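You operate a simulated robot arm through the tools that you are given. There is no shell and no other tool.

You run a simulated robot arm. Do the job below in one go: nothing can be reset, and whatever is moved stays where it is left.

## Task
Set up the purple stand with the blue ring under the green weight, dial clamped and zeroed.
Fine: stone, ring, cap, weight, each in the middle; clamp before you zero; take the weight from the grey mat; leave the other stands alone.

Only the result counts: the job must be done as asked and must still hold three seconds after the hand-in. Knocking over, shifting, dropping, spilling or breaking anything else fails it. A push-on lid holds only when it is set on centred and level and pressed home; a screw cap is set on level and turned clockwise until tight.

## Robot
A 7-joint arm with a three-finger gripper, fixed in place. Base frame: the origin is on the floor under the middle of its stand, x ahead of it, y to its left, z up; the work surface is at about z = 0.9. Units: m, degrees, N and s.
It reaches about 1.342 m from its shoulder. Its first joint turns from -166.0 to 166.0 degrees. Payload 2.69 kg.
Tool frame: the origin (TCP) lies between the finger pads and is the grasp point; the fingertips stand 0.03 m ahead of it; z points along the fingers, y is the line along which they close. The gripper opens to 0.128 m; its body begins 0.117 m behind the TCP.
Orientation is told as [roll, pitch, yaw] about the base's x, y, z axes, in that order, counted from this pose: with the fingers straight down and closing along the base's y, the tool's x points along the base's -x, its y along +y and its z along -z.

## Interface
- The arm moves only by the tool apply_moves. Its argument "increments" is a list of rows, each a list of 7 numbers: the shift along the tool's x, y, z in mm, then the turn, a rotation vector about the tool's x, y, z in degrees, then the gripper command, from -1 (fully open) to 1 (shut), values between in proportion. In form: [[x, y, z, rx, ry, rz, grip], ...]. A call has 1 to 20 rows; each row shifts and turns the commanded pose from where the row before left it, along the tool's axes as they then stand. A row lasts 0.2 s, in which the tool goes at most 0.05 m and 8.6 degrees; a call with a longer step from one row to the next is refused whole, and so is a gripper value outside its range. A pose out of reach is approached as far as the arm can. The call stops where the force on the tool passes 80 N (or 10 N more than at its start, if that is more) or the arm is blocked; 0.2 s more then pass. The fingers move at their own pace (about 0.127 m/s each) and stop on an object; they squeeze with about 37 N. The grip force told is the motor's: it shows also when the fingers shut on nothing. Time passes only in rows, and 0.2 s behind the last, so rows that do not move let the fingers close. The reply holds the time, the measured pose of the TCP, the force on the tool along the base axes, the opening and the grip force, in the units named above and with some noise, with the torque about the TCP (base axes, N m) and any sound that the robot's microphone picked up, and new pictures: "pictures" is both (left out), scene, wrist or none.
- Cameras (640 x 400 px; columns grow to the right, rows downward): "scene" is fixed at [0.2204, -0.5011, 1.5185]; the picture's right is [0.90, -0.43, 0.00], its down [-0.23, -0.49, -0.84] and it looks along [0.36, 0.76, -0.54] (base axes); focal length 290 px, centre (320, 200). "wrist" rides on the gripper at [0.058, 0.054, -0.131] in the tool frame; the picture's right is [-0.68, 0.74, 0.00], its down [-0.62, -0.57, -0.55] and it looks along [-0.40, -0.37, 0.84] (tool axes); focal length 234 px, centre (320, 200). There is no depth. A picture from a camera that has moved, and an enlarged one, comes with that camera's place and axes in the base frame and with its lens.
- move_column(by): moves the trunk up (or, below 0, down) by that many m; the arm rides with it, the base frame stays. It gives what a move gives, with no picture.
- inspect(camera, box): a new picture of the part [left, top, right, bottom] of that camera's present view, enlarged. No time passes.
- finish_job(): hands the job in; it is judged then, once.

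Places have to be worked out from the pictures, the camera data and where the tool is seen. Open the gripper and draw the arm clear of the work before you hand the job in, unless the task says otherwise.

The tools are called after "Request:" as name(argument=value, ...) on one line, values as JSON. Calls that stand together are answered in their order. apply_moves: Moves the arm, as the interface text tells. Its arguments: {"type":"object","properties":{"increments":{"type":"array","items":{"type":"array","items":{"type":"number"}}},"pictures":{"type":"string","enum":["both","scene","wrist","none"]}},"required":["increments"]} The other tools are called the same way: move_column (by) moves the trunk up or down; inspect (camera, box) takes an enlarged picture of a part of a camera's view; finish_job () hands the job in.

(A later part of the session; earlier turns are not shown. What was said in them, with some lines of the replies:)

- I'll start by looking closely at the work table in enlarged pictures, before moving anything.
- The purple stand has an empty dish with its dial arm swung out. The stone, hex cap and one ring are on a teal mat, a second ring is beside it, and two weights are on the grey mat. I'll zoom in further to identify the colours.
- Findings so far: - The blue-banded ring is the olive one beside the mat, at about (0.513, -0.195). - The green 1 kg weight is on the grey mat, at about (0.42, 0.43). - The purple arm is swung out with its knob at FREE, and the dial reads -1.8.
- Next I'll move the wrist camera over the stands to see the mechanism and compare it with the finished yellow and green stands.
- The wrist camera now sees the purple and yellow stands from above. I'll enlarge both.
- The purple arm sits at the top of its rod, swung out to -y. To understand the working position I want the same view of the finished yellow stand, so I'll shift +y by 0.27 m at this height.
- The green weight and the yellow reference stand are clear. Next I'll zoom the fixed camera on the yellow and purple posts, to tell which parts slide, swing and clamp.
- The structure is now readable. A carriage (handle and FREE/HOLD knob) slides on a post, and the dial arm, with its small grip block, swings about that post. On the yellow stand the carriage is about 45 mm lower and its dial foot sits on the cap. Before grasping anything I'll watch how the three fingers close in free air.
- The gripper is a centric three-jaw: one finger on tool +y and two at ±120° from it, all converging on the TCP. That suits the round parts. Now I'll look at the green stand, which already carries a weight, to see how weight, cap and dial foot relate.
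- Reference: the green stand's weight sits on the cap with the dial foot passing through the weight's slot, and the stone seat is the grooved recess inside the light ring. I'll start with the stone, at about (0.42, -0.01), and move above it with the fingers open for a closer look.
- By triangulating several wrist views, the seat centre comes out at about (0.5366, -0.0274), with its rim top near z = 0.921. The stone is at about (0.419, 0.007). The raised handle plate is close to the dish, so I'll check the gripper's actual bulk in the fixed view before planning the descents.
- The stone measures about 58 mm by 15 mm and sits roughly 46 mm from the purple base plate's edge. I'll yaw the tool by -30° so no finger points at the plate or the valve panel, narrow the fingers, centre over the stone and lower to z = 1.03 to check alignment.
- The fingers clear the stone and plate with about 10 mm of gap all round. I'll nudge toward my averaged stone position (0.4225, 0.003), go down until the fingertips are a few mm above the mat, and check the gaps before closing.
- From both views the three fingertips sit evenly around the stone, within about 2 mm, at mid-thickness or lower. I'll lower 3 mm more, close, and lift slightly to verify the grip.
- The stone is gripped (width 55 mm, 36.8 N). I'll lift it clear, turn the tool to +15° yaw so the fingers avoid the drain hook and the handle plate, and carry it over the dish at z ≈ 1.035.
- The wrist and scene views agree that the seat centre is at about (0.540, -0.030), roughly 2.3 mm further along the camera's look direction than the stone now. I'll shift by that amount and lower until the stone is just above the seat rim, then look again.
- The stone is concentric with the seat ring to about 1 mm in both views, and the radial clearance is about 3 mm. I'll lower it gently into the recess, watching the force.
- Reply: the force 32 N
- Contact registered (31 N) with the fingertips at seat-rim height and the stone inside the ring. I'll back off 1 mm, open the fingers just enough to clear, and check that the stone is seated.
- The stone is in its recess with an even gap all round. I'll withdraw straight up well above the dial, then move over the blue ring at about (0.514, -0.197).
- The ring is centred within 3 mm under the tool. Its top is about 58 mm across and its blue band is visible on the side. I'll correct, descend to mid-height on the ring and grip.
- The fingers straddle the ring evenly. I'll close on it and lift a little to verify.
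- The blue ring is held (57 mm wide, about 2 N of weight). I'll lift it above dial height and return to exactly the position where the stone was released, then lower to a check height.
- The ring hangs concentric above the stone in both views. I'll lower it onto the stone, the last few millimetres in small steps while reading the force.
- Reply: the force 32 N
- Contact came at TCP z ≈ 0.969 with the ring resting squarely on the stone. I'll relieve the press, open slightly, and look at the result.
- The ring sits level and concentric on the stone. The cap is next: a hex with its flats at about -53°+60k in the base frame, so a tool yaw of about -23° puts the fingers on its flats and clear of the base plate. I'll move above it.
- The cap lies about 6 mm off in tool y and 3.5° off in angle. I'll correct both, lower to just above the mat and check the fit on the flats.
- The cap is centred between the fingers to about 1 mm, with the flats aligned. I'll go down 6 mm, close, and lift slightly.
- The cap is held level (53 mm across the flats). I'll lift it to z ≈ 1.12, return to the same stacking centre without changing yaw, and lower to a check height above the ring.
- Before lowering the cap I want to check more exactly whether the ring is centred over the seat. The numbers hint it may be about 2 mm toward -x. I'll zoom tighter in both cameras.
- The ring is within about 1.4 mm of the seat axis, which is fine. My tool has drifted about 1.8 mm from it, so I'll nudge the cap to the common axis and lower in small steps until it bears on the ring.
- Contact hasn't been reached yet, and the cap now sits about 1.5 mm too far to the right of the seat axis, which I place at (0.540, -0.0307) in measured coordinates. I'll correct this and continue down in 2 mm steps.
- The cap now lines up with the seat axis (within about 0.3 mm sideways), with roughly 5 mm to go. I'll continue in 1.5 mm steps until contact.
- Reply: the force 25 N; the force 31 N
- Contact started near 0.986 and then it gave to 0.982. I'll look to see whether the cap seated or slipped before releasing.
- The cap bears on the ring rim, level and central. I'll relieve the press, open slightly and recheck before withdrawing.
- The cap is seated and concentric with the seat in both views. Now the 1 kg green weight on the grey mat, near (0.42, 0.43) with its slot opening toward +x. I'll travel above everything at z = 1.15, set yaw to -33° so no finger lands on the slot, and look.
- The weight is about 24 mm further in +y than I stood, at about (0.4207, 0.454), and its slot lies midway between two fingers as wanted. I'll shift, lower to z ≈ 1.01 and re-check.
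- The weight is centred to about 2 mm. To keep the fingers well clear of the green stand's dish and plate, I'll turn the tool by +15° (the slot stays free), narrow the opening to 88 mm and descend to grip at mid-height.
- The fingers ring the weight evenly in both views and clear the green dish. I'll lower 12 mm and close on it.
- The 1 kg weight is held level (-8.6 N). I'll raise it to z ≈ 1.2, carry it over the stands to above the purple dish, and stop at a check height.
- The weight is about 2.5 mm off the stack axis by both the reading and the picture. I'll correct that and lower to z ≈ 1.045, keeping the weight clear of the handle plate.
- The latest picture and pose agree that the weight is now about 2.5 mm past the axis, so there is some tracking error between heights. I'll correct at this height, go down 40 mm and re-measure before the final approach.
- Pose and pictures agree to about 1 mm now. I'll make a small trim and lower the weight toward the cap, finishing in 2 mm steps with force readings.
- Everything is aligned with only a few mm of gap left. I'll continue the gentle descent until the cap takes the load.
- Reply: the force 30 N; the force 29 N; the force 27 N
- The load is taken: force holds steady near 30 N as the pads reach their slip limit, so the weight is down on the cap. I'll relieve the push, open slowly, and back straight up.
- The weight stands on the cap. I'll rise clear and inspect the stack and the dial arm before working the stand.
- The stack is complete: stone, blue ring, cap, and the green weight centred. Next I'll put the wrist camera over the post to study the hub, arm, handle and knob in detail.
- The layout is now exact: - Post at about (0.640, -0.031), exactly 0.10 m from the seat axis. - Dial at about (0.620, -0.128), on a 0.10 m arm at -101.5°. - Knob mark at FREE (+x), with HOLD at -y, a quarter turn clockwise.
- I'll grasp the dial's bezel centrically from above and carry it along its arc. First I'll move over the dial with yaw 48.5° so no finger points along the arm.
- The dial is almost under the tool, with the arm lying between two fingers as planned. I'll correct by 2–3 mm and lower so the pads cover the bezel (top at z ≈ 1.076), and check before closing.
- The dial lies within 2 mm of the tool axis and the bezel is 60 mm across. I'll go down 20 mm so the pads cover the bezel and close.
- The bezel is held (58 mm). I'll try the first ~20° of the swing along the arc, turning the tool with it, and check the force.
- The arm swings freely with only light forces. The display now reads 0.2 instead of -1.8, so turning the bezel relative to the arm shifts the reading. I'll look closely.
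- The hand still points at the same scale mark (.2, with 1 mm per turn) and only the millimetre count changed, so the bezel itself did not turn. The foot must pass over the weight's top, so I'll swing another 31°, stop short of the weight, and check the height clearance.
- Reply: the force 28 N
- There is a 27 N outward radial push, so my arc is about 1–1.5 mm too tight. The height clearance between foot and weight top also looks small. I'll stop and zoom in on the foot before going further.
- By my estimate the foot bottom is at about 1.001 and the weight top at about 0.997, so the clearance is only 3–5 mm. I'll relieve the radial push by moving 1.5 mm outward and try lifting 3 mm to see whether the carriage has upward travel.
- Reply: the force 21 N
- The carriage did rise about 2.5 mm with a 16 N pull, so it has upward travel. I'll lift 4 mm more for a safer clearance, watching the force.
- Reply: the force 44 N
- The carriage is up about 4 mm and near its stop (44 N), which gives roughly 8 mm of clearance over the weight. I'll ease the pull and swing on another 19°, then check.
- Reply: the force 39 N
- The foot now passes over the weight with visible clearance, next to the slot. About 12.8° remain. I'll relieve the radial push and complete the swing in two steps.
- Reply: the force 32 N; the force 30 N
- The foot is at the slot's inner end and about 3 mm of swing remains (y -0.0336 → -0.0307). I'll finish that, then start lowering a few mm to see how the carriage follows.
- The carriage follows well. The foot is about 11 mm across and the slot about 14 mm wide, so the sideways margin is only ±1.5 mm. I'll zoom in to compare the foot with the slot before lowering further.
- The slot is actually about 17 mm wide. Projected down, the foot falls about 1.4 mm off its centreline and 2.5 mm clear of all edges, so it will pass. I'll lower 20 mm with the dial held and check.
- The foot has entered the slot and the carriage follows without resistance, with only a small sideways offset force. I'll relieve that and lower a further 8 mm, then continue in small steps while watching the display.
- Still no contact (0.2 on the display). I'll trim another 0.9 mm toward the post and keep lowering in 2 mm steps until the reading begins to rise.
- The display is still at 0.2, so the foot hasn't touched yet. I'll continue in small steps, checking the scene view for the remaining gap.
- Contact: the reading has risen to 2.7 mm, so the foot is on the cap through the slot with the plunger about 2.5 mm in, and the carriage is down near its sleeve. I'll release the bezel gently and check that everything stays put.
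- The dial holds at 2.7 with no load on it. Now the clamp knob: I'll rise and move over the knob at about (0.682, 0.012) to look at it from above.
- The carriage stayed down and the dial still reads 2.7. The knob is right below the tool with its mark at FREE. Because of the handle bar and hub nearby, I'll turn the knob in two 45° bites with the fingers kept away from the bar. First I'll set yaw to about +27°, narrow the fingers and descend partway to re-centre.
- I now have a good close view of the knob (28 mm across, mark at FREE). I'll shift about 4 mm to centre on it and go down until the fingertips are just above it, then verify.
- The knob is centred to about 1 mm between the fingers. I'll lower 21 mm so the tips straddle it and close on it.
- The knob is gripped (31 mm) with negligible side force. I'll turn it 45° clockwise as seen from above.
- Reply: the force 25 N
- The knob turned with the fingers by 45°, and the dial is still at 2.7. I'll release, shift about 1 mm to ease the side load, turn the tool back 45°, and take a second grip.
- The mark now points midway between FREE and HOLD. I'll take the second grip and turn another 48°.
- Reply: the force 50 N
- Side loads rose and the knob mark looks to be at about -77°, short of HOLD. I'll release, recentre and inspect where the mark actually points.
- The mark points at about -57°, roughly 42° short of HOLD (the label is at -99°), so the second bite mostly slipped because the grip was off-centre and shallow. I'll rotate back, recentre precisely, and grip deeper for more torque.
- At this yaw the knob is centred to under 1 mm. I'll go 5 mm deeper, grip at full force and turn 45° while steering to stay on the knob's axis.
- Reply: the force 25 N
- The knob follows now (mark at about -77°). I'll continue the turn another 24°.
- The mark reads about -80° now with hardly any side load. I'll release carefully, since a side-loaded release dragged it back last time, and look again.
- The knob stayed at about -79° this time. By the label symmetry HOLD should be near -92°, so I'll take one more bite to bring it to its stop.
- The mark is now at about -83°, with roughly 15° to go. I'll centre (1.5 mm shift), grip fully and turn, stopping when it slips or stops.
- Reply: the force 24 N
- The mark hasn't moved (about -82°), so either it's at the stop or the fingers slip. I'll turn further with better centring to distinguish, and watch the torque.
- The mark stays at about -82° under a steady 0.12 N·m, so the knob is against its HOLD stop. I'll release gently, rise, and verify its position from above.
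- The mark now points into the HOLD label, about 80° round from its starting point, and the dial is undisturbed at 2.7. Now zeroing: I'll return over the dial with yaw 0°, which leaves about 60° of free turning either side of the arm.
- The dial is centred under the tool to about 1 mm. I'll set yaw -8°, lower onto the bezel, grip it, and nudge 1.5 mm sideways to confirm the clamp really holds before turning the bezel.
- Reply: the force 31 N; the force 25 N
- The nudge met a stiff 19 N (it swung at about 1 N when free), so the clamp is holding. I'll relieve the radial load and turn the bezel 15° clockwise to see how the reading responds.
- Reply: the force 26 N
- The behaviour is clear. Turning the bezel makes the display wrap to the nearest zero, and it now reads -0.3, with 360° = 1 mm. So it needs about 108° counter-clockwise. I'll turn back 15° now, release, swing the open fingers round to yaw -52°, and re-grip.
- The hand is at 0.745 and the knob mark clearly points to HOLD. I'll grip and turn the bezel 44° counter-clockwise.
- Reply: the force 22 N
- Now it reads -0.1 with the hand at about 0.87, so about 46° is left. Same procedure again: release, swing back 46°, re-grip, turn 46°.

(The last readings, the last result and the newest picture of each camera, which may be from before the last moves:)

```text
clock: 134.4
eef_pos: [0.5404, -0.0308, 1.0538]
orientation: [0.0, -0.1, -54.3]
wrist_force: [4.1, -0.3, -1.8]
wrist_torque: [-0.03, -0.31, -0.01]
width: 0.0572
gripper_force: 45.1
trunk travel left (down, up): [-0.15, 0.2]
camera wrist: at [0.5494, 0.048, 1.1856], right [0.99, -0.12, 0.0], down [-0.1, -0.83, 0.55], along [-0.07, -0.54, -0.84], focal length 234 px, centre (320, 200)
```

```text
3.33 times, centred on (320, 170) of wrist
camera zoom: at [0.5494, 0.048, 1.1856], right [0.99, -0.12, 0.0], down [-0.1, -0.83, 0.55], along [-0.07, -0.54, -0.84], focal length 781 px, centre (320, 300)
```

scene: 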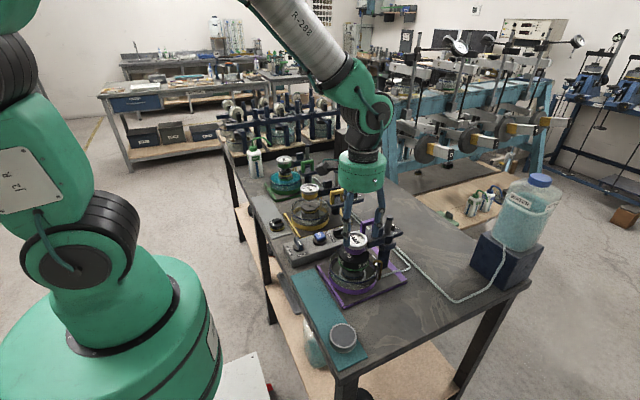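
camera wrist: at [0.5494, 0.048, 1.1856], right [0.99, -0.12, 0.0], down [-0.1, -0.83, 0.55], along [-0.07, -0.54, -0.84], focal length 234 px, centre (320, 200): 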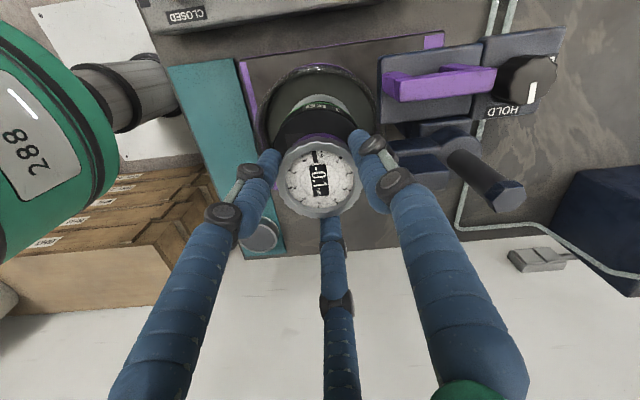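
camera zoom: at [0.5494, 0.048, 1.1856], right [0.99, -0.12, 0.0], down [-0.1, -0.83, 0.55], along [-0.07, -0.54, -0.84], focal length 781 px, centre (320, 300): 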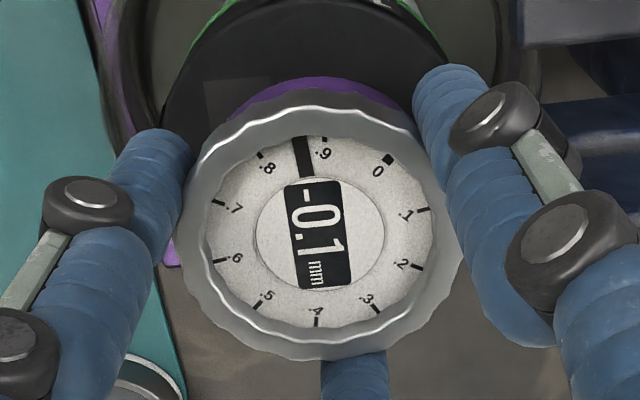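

The hand is at 0.862, so about 49.5° is needed. I'll turn 46° and then fine-tune from the picture.

Request:
apply_moves(increments=[[0, 0, 0, 0, 0, -7.7, 0.7], [0, 0, 0, 0, 0, -7.7, 0.7], [0, 0, 0, 0, 0, -7.7, 0.7], [0, 0, 0, 0, 0, -7.7, 0.7], [0, 0, 0, 0, 0, -7.7, 0.7], [0, -0.4, 0, 0, 0, -7.7, 0.7], [0, 0, 0, 0, 0, 0, 0.7]], pictures="wrist")

Request:
inspect(camera="wrist", box=[270, 130, 370, 220])

```text
clock: 136.0
eef_pos: [0.5396, -0.0301, 1.054]
orientation: [0.0, 0.0, -7.9]
wrist_force: [1.0, 1.1, 5.6]
wrist_torque: [-0.04, 0.23, -0.02]
width: 0.0571
gripper_force: 44.9
trunk travel left (down, up): [-0.15, 0.2]
camera wrist: at [0.4895, 0.0303, 1.1854], right [0.77, 0.64, 0.0], down [0.53, -0.65, 0.55], along [0.35, -0.42, -0.84], focal length 234 px, centre (320, 200)
```

wrist: 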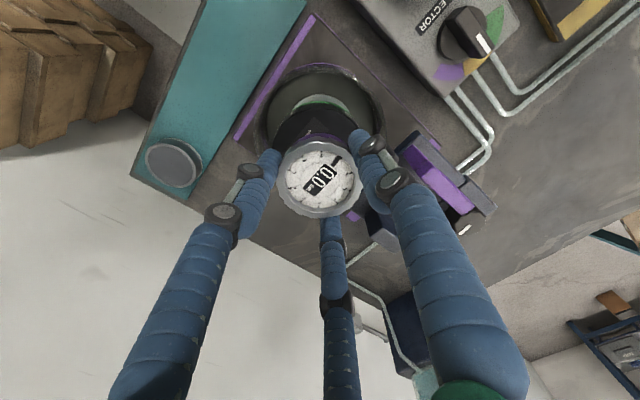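

```text
4.44 times, centred on (320, 175) of wrist
camera zoom: at [0.4895, 0.0303, 1.1854], right [0.77, 0.64, 0.0], down [0.53, -0.65, 0.55], along [0.35, -0.42, -0.84], focal length 1041 px, centre (320, 311)
```

zoom: 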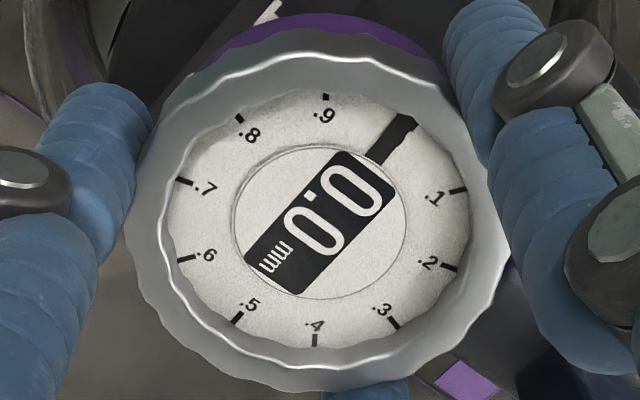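

The display reads 0.0 with the hand right on the zero mark (within about 1°) and negligible side forces. I'll open gently and check that it stays.

Request:
apply_moves(increments=[[0, 0, 0, 0, 0, 0, 0.1], [0, 0, 0, 0, 0, 0, 0.0], [0, 0, 0, 0, 0, 0, -0.12], [0, 0, 0, 0, 0, 0, -0.12]], pictures="wrist")

Request:
inspect(camera="wrist", box=[270, 130, 370, 220])

```text
clock: 137.0
eef_pos: [0.5413, -0.0305, 1.0541]
orientation: [0.0, 0.0, -8.0]
wrist_force: [0.0, 0.1, -0.3]
wrist_torque: [-0.04, -0.01, -0.03]
width: 0.0717
gripper_force: 0.0
trunk travel left (down, up): [-0.15, 0.2]
camera wrist: at [0.4897, 0.0304, 1.1852], right [0.77, 0.63, 0.0], down [0.53, -0.65, 0.55], along [0.35, -0.42, -0.84], focal length 234 px, centre (320, 200)
```

wrist: 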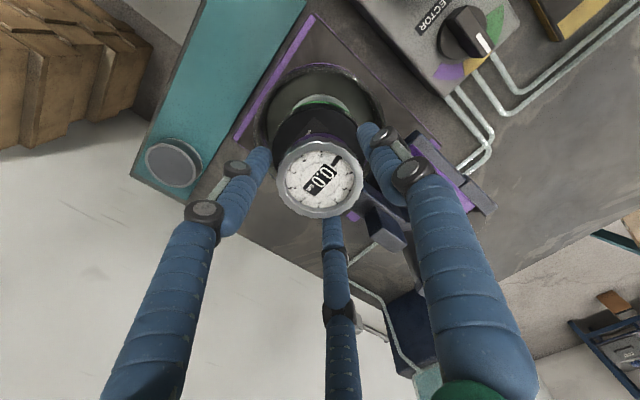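

```text
4.44 times, centred on (320, 175) of wrist
camera zoom: at [0.4897, 0.0304, 1.1852], right [0.77, 0.63, 0.0], down [0.53, -0.65, 0.55], along [0.35, -0.42, -0.84], focal length 1041 px, centre (320, 311)
```

zoom: 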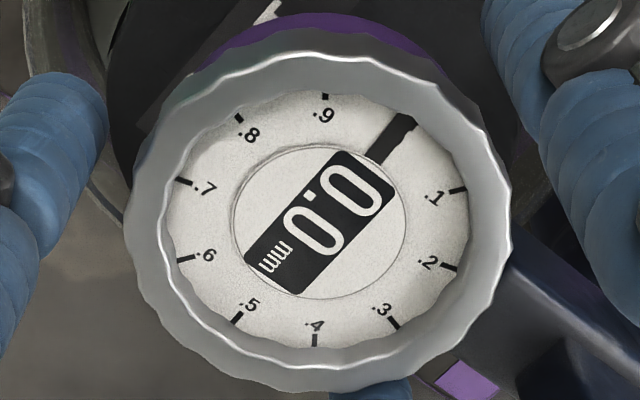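

Still 0.0 after release. I'll draw straight up, clear of the stand, and take a final look at the whole setup.

Request:
apply_moves(increments=[[0, 0, -10, 0, 0, 0, -0.12], [0, 0, -20, 0, 0, 0, -0.12], [0, 0, -35, 0, 0, 0, -0.12], [0, 0, -45, 0, 0, 0, -0.12], [0, 0, -45, 0, 0, 0, -0.5], [0, 0, -45, 0, 0, 0, -1], [0, 0, -45, 0, 0, 0, -1], [0, 0, -40, 0, 0, 0, -1], [0, 0, 0, 0, 0, 0, -1], [0, 0, 0, 0, 0, 0, -1]])

Request:
inspect(camera="wrist", box=[240, 60, 400, 190])

Request:
inspect(camera="scene", box=[320, 200, 420, 300])

Request:
inspect(camera="scene", box=[240, 140, 400, 260])

```text
clock: 139.2
eef_pos: [0.5403, -0.0321, 1.3371]
orientation: [-0.1, 0.0, -8.1]
wrist_force: [0.1, 0.1, -0.4]
wrist_torque: [-0.03, 0.02, 0.0]
width: 0.1281
gripper_force: 0.0
trunk travel left (down, up): [-0.15, 0.2]
camera wrist: at [0.4903, 0.0279, 1.4693], right [0.77, 0.63, 0.0], down [0.53, -0.65, 0.55], along [0.35, -0.42, -0.84], focal length 234 px, centre (320, 200)
```

scene: 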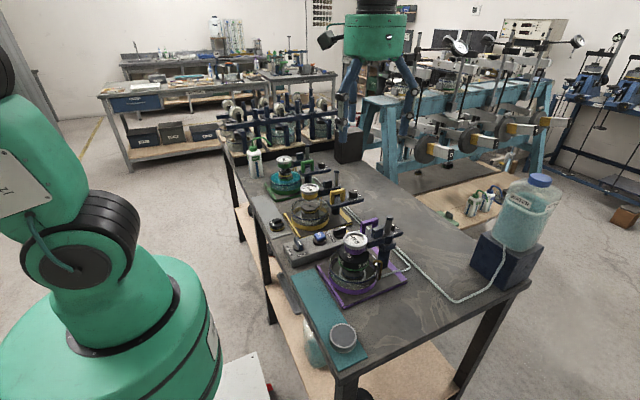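
wrist: 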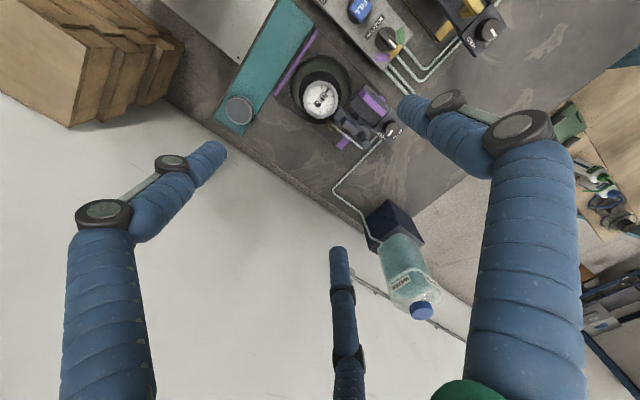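

```text
3.08 times, centred on (320, 125) of wrist
camera zoom: at [0.4903, 0.0279, 1.4693], right [0.77, 0.63, 0.0], down [0.53, -0.65, 0.55], along [0.35, -0.42, -0.84], focal length 720 px, centre (320, 431)
```

zoom: 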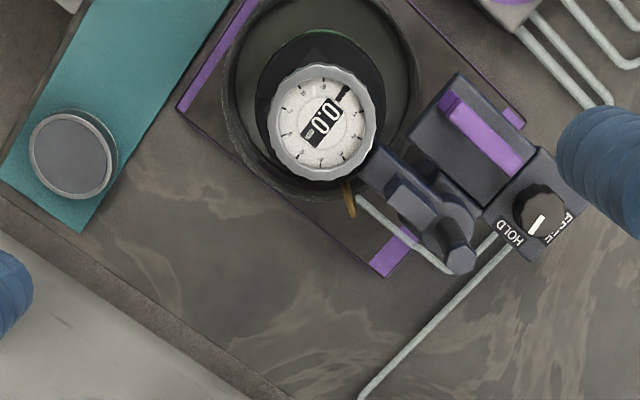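

```text
4.00 times, centred on (370, 250) of scene
camera zoom: at [0.2204, -0.5011, 1.5185], right [0.9, -0.43, 0.0], down [-0.23, -0.49, -0.84], along [0.36, 0.76, -0.54], focal length 1160 px, centre (120, 0)
```

zoom: 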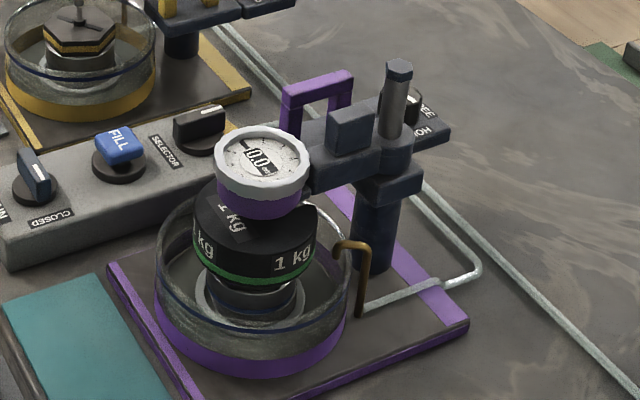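

```text
3.33 times, centred on (320, 200) of scene
camera zoom: at [0.2204, -0.5011, 1.5185], right [0.9, -0.43, 0.0], down [-0.23, -0.49, -0.84], along [0.36, 0.76, -0.54], focal length 966 px, centre (320, 200)
```

zoom: 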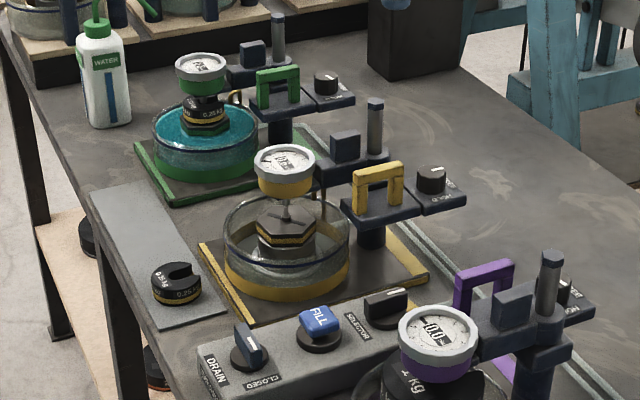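

Everything stands as intended. The scene view seems to show a minus sign on the zero, so I'll zoom in on the display and the knob, and compare the knob with the other stands.

Request:
inspect(camera="scene", box=[342, 228, 370, 250])

Request:
inspect(camera="scene", box=[375, 210, 445, 250])

Request:
inspect(camera="scene", box=[330, 180, 366, 206])

Request:
inspect(camera="scene", box=[305, 150, 341, 176])

Request:
inspect(camera="wrist", box=[305, 75, 335, 100])

Request:
inspect(camera="wrist", box=[365, 105, 415, 145])

```text
16.00 times, centred on (356, 239) of scene
camera zoom: at [0.2204, -0.5011, 1.5185], right [0.9, -0.43, 0.0], down [-0.23, -0.49, -0.84], along [0.36, 0.76, -0.54], focal length 4638 px, centre (-256, -424)
```

zoom: 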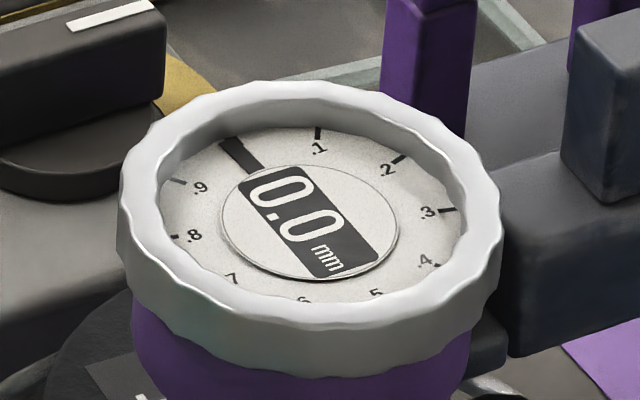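

```text
9.14 times, centred on (410, 230) of scene
camera zoom: at [0.2204, -0.5011, 1.5185], right [0.9, -0.43, 0.0], down [-0.23, -0.49, -0.84], along [0.36, 0.76, -0.54], focal length 2650 px, centre (-503, -74)
```

zoom: 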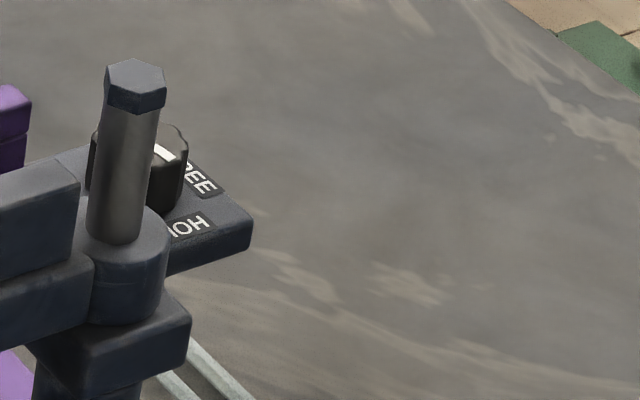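

```text
15.38 times, centred on (348, 193) of scene
camera zoom: at [0.2204, -0.5011, 1.5185], right [0.9, -0.43, 0.0], down [-0.23, -0.49, -0.84], along [0.36, 0.76, -0.54], focal length 4460 px, centre (-111, 308)
```

zoom: 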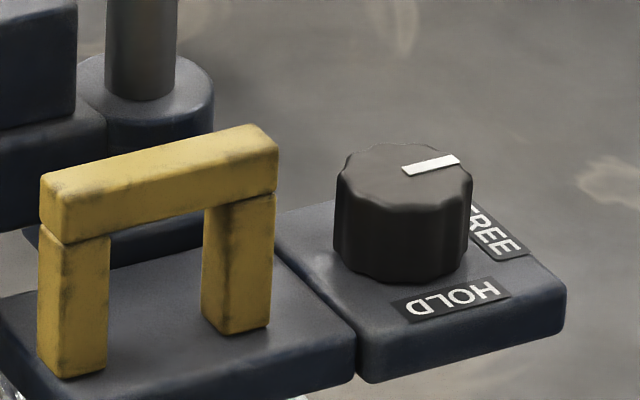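

```text
15.38 times, centred on (323, 163) of scene
camera zoom: at [0.2204, -0.5011, 1.5185], right [0.9, -0.43, 0.0], down [-0.23, -0.49, -0.84], along [0.36, 0.76, -0.54], focal length 4460 px, centre (274, 769)
```

zoom: 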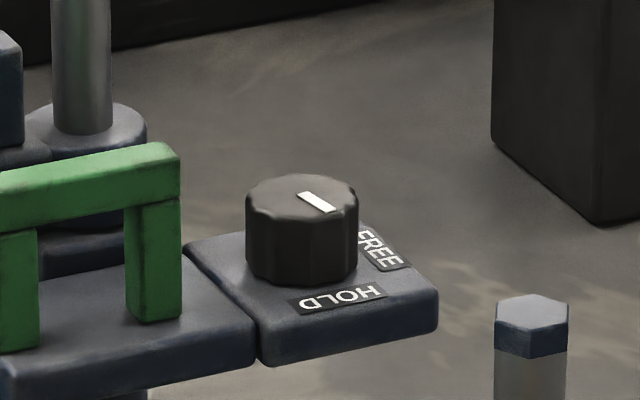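

```text
16.00 times, centred on (320, 88) of wrist
camera zoom: at [0.4903, 0.0279, 1.4693], right [0.77, 0.63, 0.0], down [0.53, -0.65, 0.55], along [0.35, -0.42, -0.84], focal length 3747 px, centre (320, 2000)
```

zoom: 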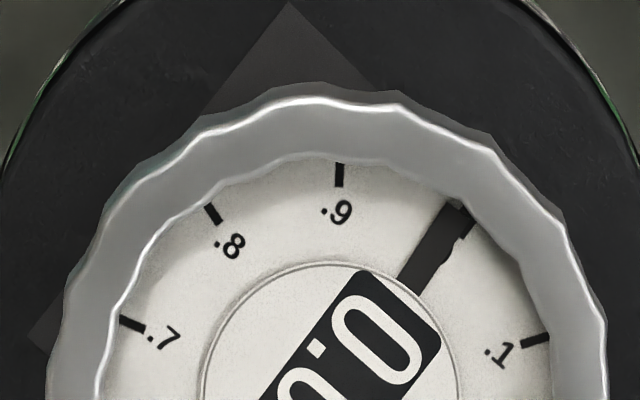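

```text
10.00 times, centred on (390, 125) of wrist
camera zoom: at [0.4903, 0.0279, 1.4693], right [0.77, 0.63, 0.0], down [0.53, -0.65, 0.55], along [0.35, -0.42, -0.84], focal length 2342 px, centre (-380, 950)
```

zoom: 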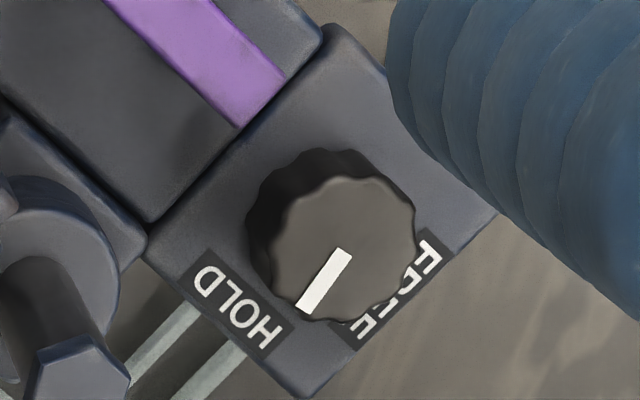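

Scene and wrist close-ups both show 0.0 with the hand on the zero mark. The purple knob sits at least as far into HOLD as the completed green stand's knob does. I'll move the arm away to its starting area and re-check that the reading holds over time.

Request:
apply_moves(increments=[[0, -40, -15, 0, 0, -4, -1], [0, -40, -15, 0, 0, -4, -1], [0, -35, -15, 0, 0, 0, -1], [0, 0, 0, 0, 0, 0, -1], [0, 0, 0, 0, 0, 0, -1], [0, 0, 0, 0, 0, 0, -1], [0, 0, 0, 0, 0, 0, -1], [0, 0, 0, 0, 0, 0, -1], [0, 0, 0, 0, 0, 0, -1], [0, 0, 0, 0, 0, 0, -1], [0, 0, 0, 0, 0, 0, -1], [0, 0, 0, 0, 0, 0, -1]])

Request:
inspect(camera="scene", box=[342, 228, 370, 250])

Request:
inspect(camera="scene", box=[320, 220, 400, 300])

Request:
inspect(camera="wrist", box=[300, 0, 480, 130])

```text
clock: 141.8
eef_pos: [0.5303, -0.1458, 1.3815]
orientation: [0.0, 0.0, 0.0]
wrist_force: [0.6, -0.2, -0.1]
wrist_torque: [0.01, -0.01, 0.0]
width: 0.1281
gripper_force: 0.1
trunk travel left (down, up): [-0.15, 0.2]
camera wrist: at [0.4723, -0.093, 1.5126], right [0.68, 0.74, 0.0], down [0.62, -0.57, 0.55], along [0.4, -0.37, -0.84], focal length 234 px, centre (320, 200)
```

scene: 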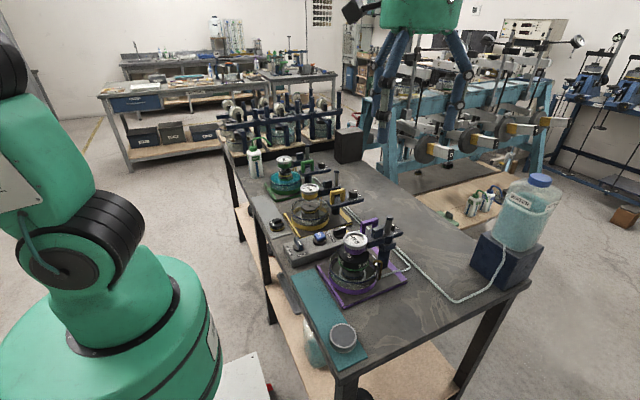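
wrist: 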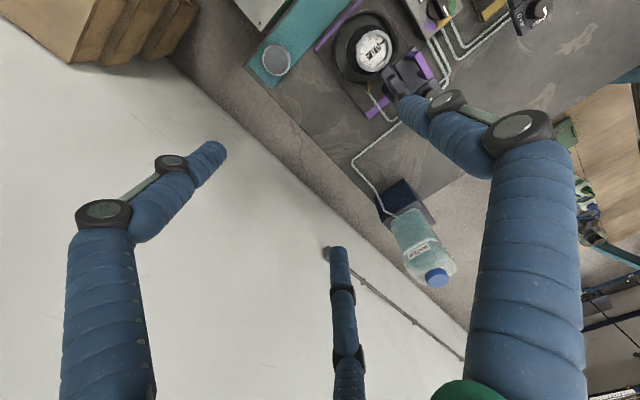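

```text
16.00 times, centred on (356, 239) of scene
camera zoom: at [0.2204, -0.5011, 1.5185], right [0.9, -0.43, 0.0], down [-0.23, -0.49, -0.84], along [0.36, 0.76, -0.54], focal length 4638 px, centre (-256, -424)
```

zoom: 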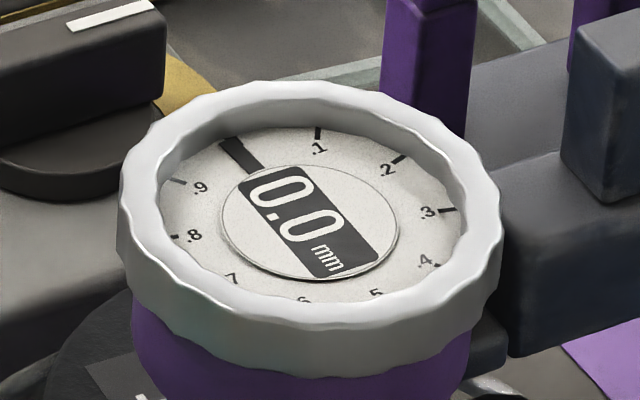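

```text
5.00 times, centred on (360, 260) of scene
camera zoom: at [0.2204, -0.5011, 1.5185], right [0.9, -0.43, 0.0], down [-0.23, -0.49, -0.84], along [0.36, 0.76, -0.54], focal length 1450 px, centre (120, -100)
```

zoom: 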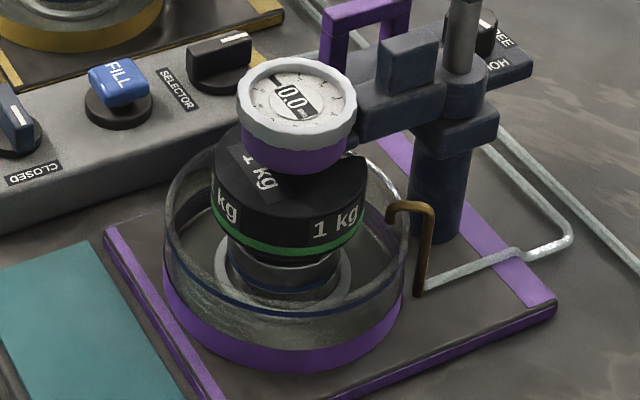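

```text
3.08 times, centred on (390, 65) of wrist
camera zoom: at [0.4723, -0.093, 1.5126], right [0.68, 0.74, 0.0], down [0.62, -0.57, 0.55], along [0.4, -0.37, -0.84], focal length 720 px, centre (105, 615)
```

zoom: 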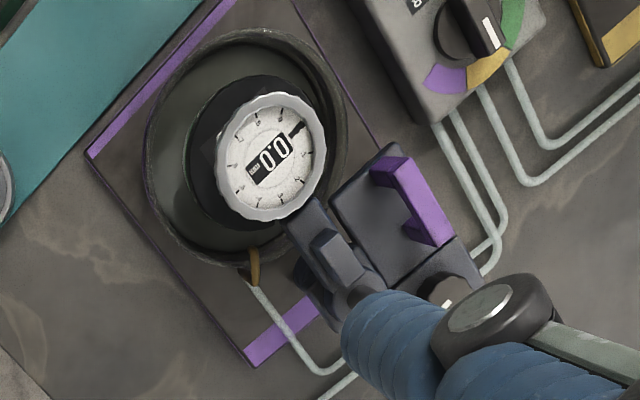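

The stack is standing, and the clamp has turned to HOLD and resists a push. The dial has read a steady 0.0 for about 5 s, the other stands are undisturbed, and the arm is clear with the gripper open. Handing in.

Request:
finish_job()

```text
The job is handed in.
```

I set up the purple stand and handed the job in. The stone, blue ring, cap and 1 kg green weight from the grey mat are stacked, each within about 2 mm of the centre.

- **Dial arm:** It is swung over and lowered, with the foot reaching the cap through the weight's slot.
- **Clamp:** The knob is turned to HOLD as far as it would go, about 80° round from FREE. A 1.5 mm sideways push on the dial met about 19 N and it did not stay displaced; before clamping the arm swung at about 1 N.
- **Zero:** I zeroed the dial after clamping. It read 0.0 after release and was still 0.0 about 5 seconds later.
- **Everything else:** I left the other stands, their weights and the valve panel alone. The gripper is open and the arm is back near where it started.
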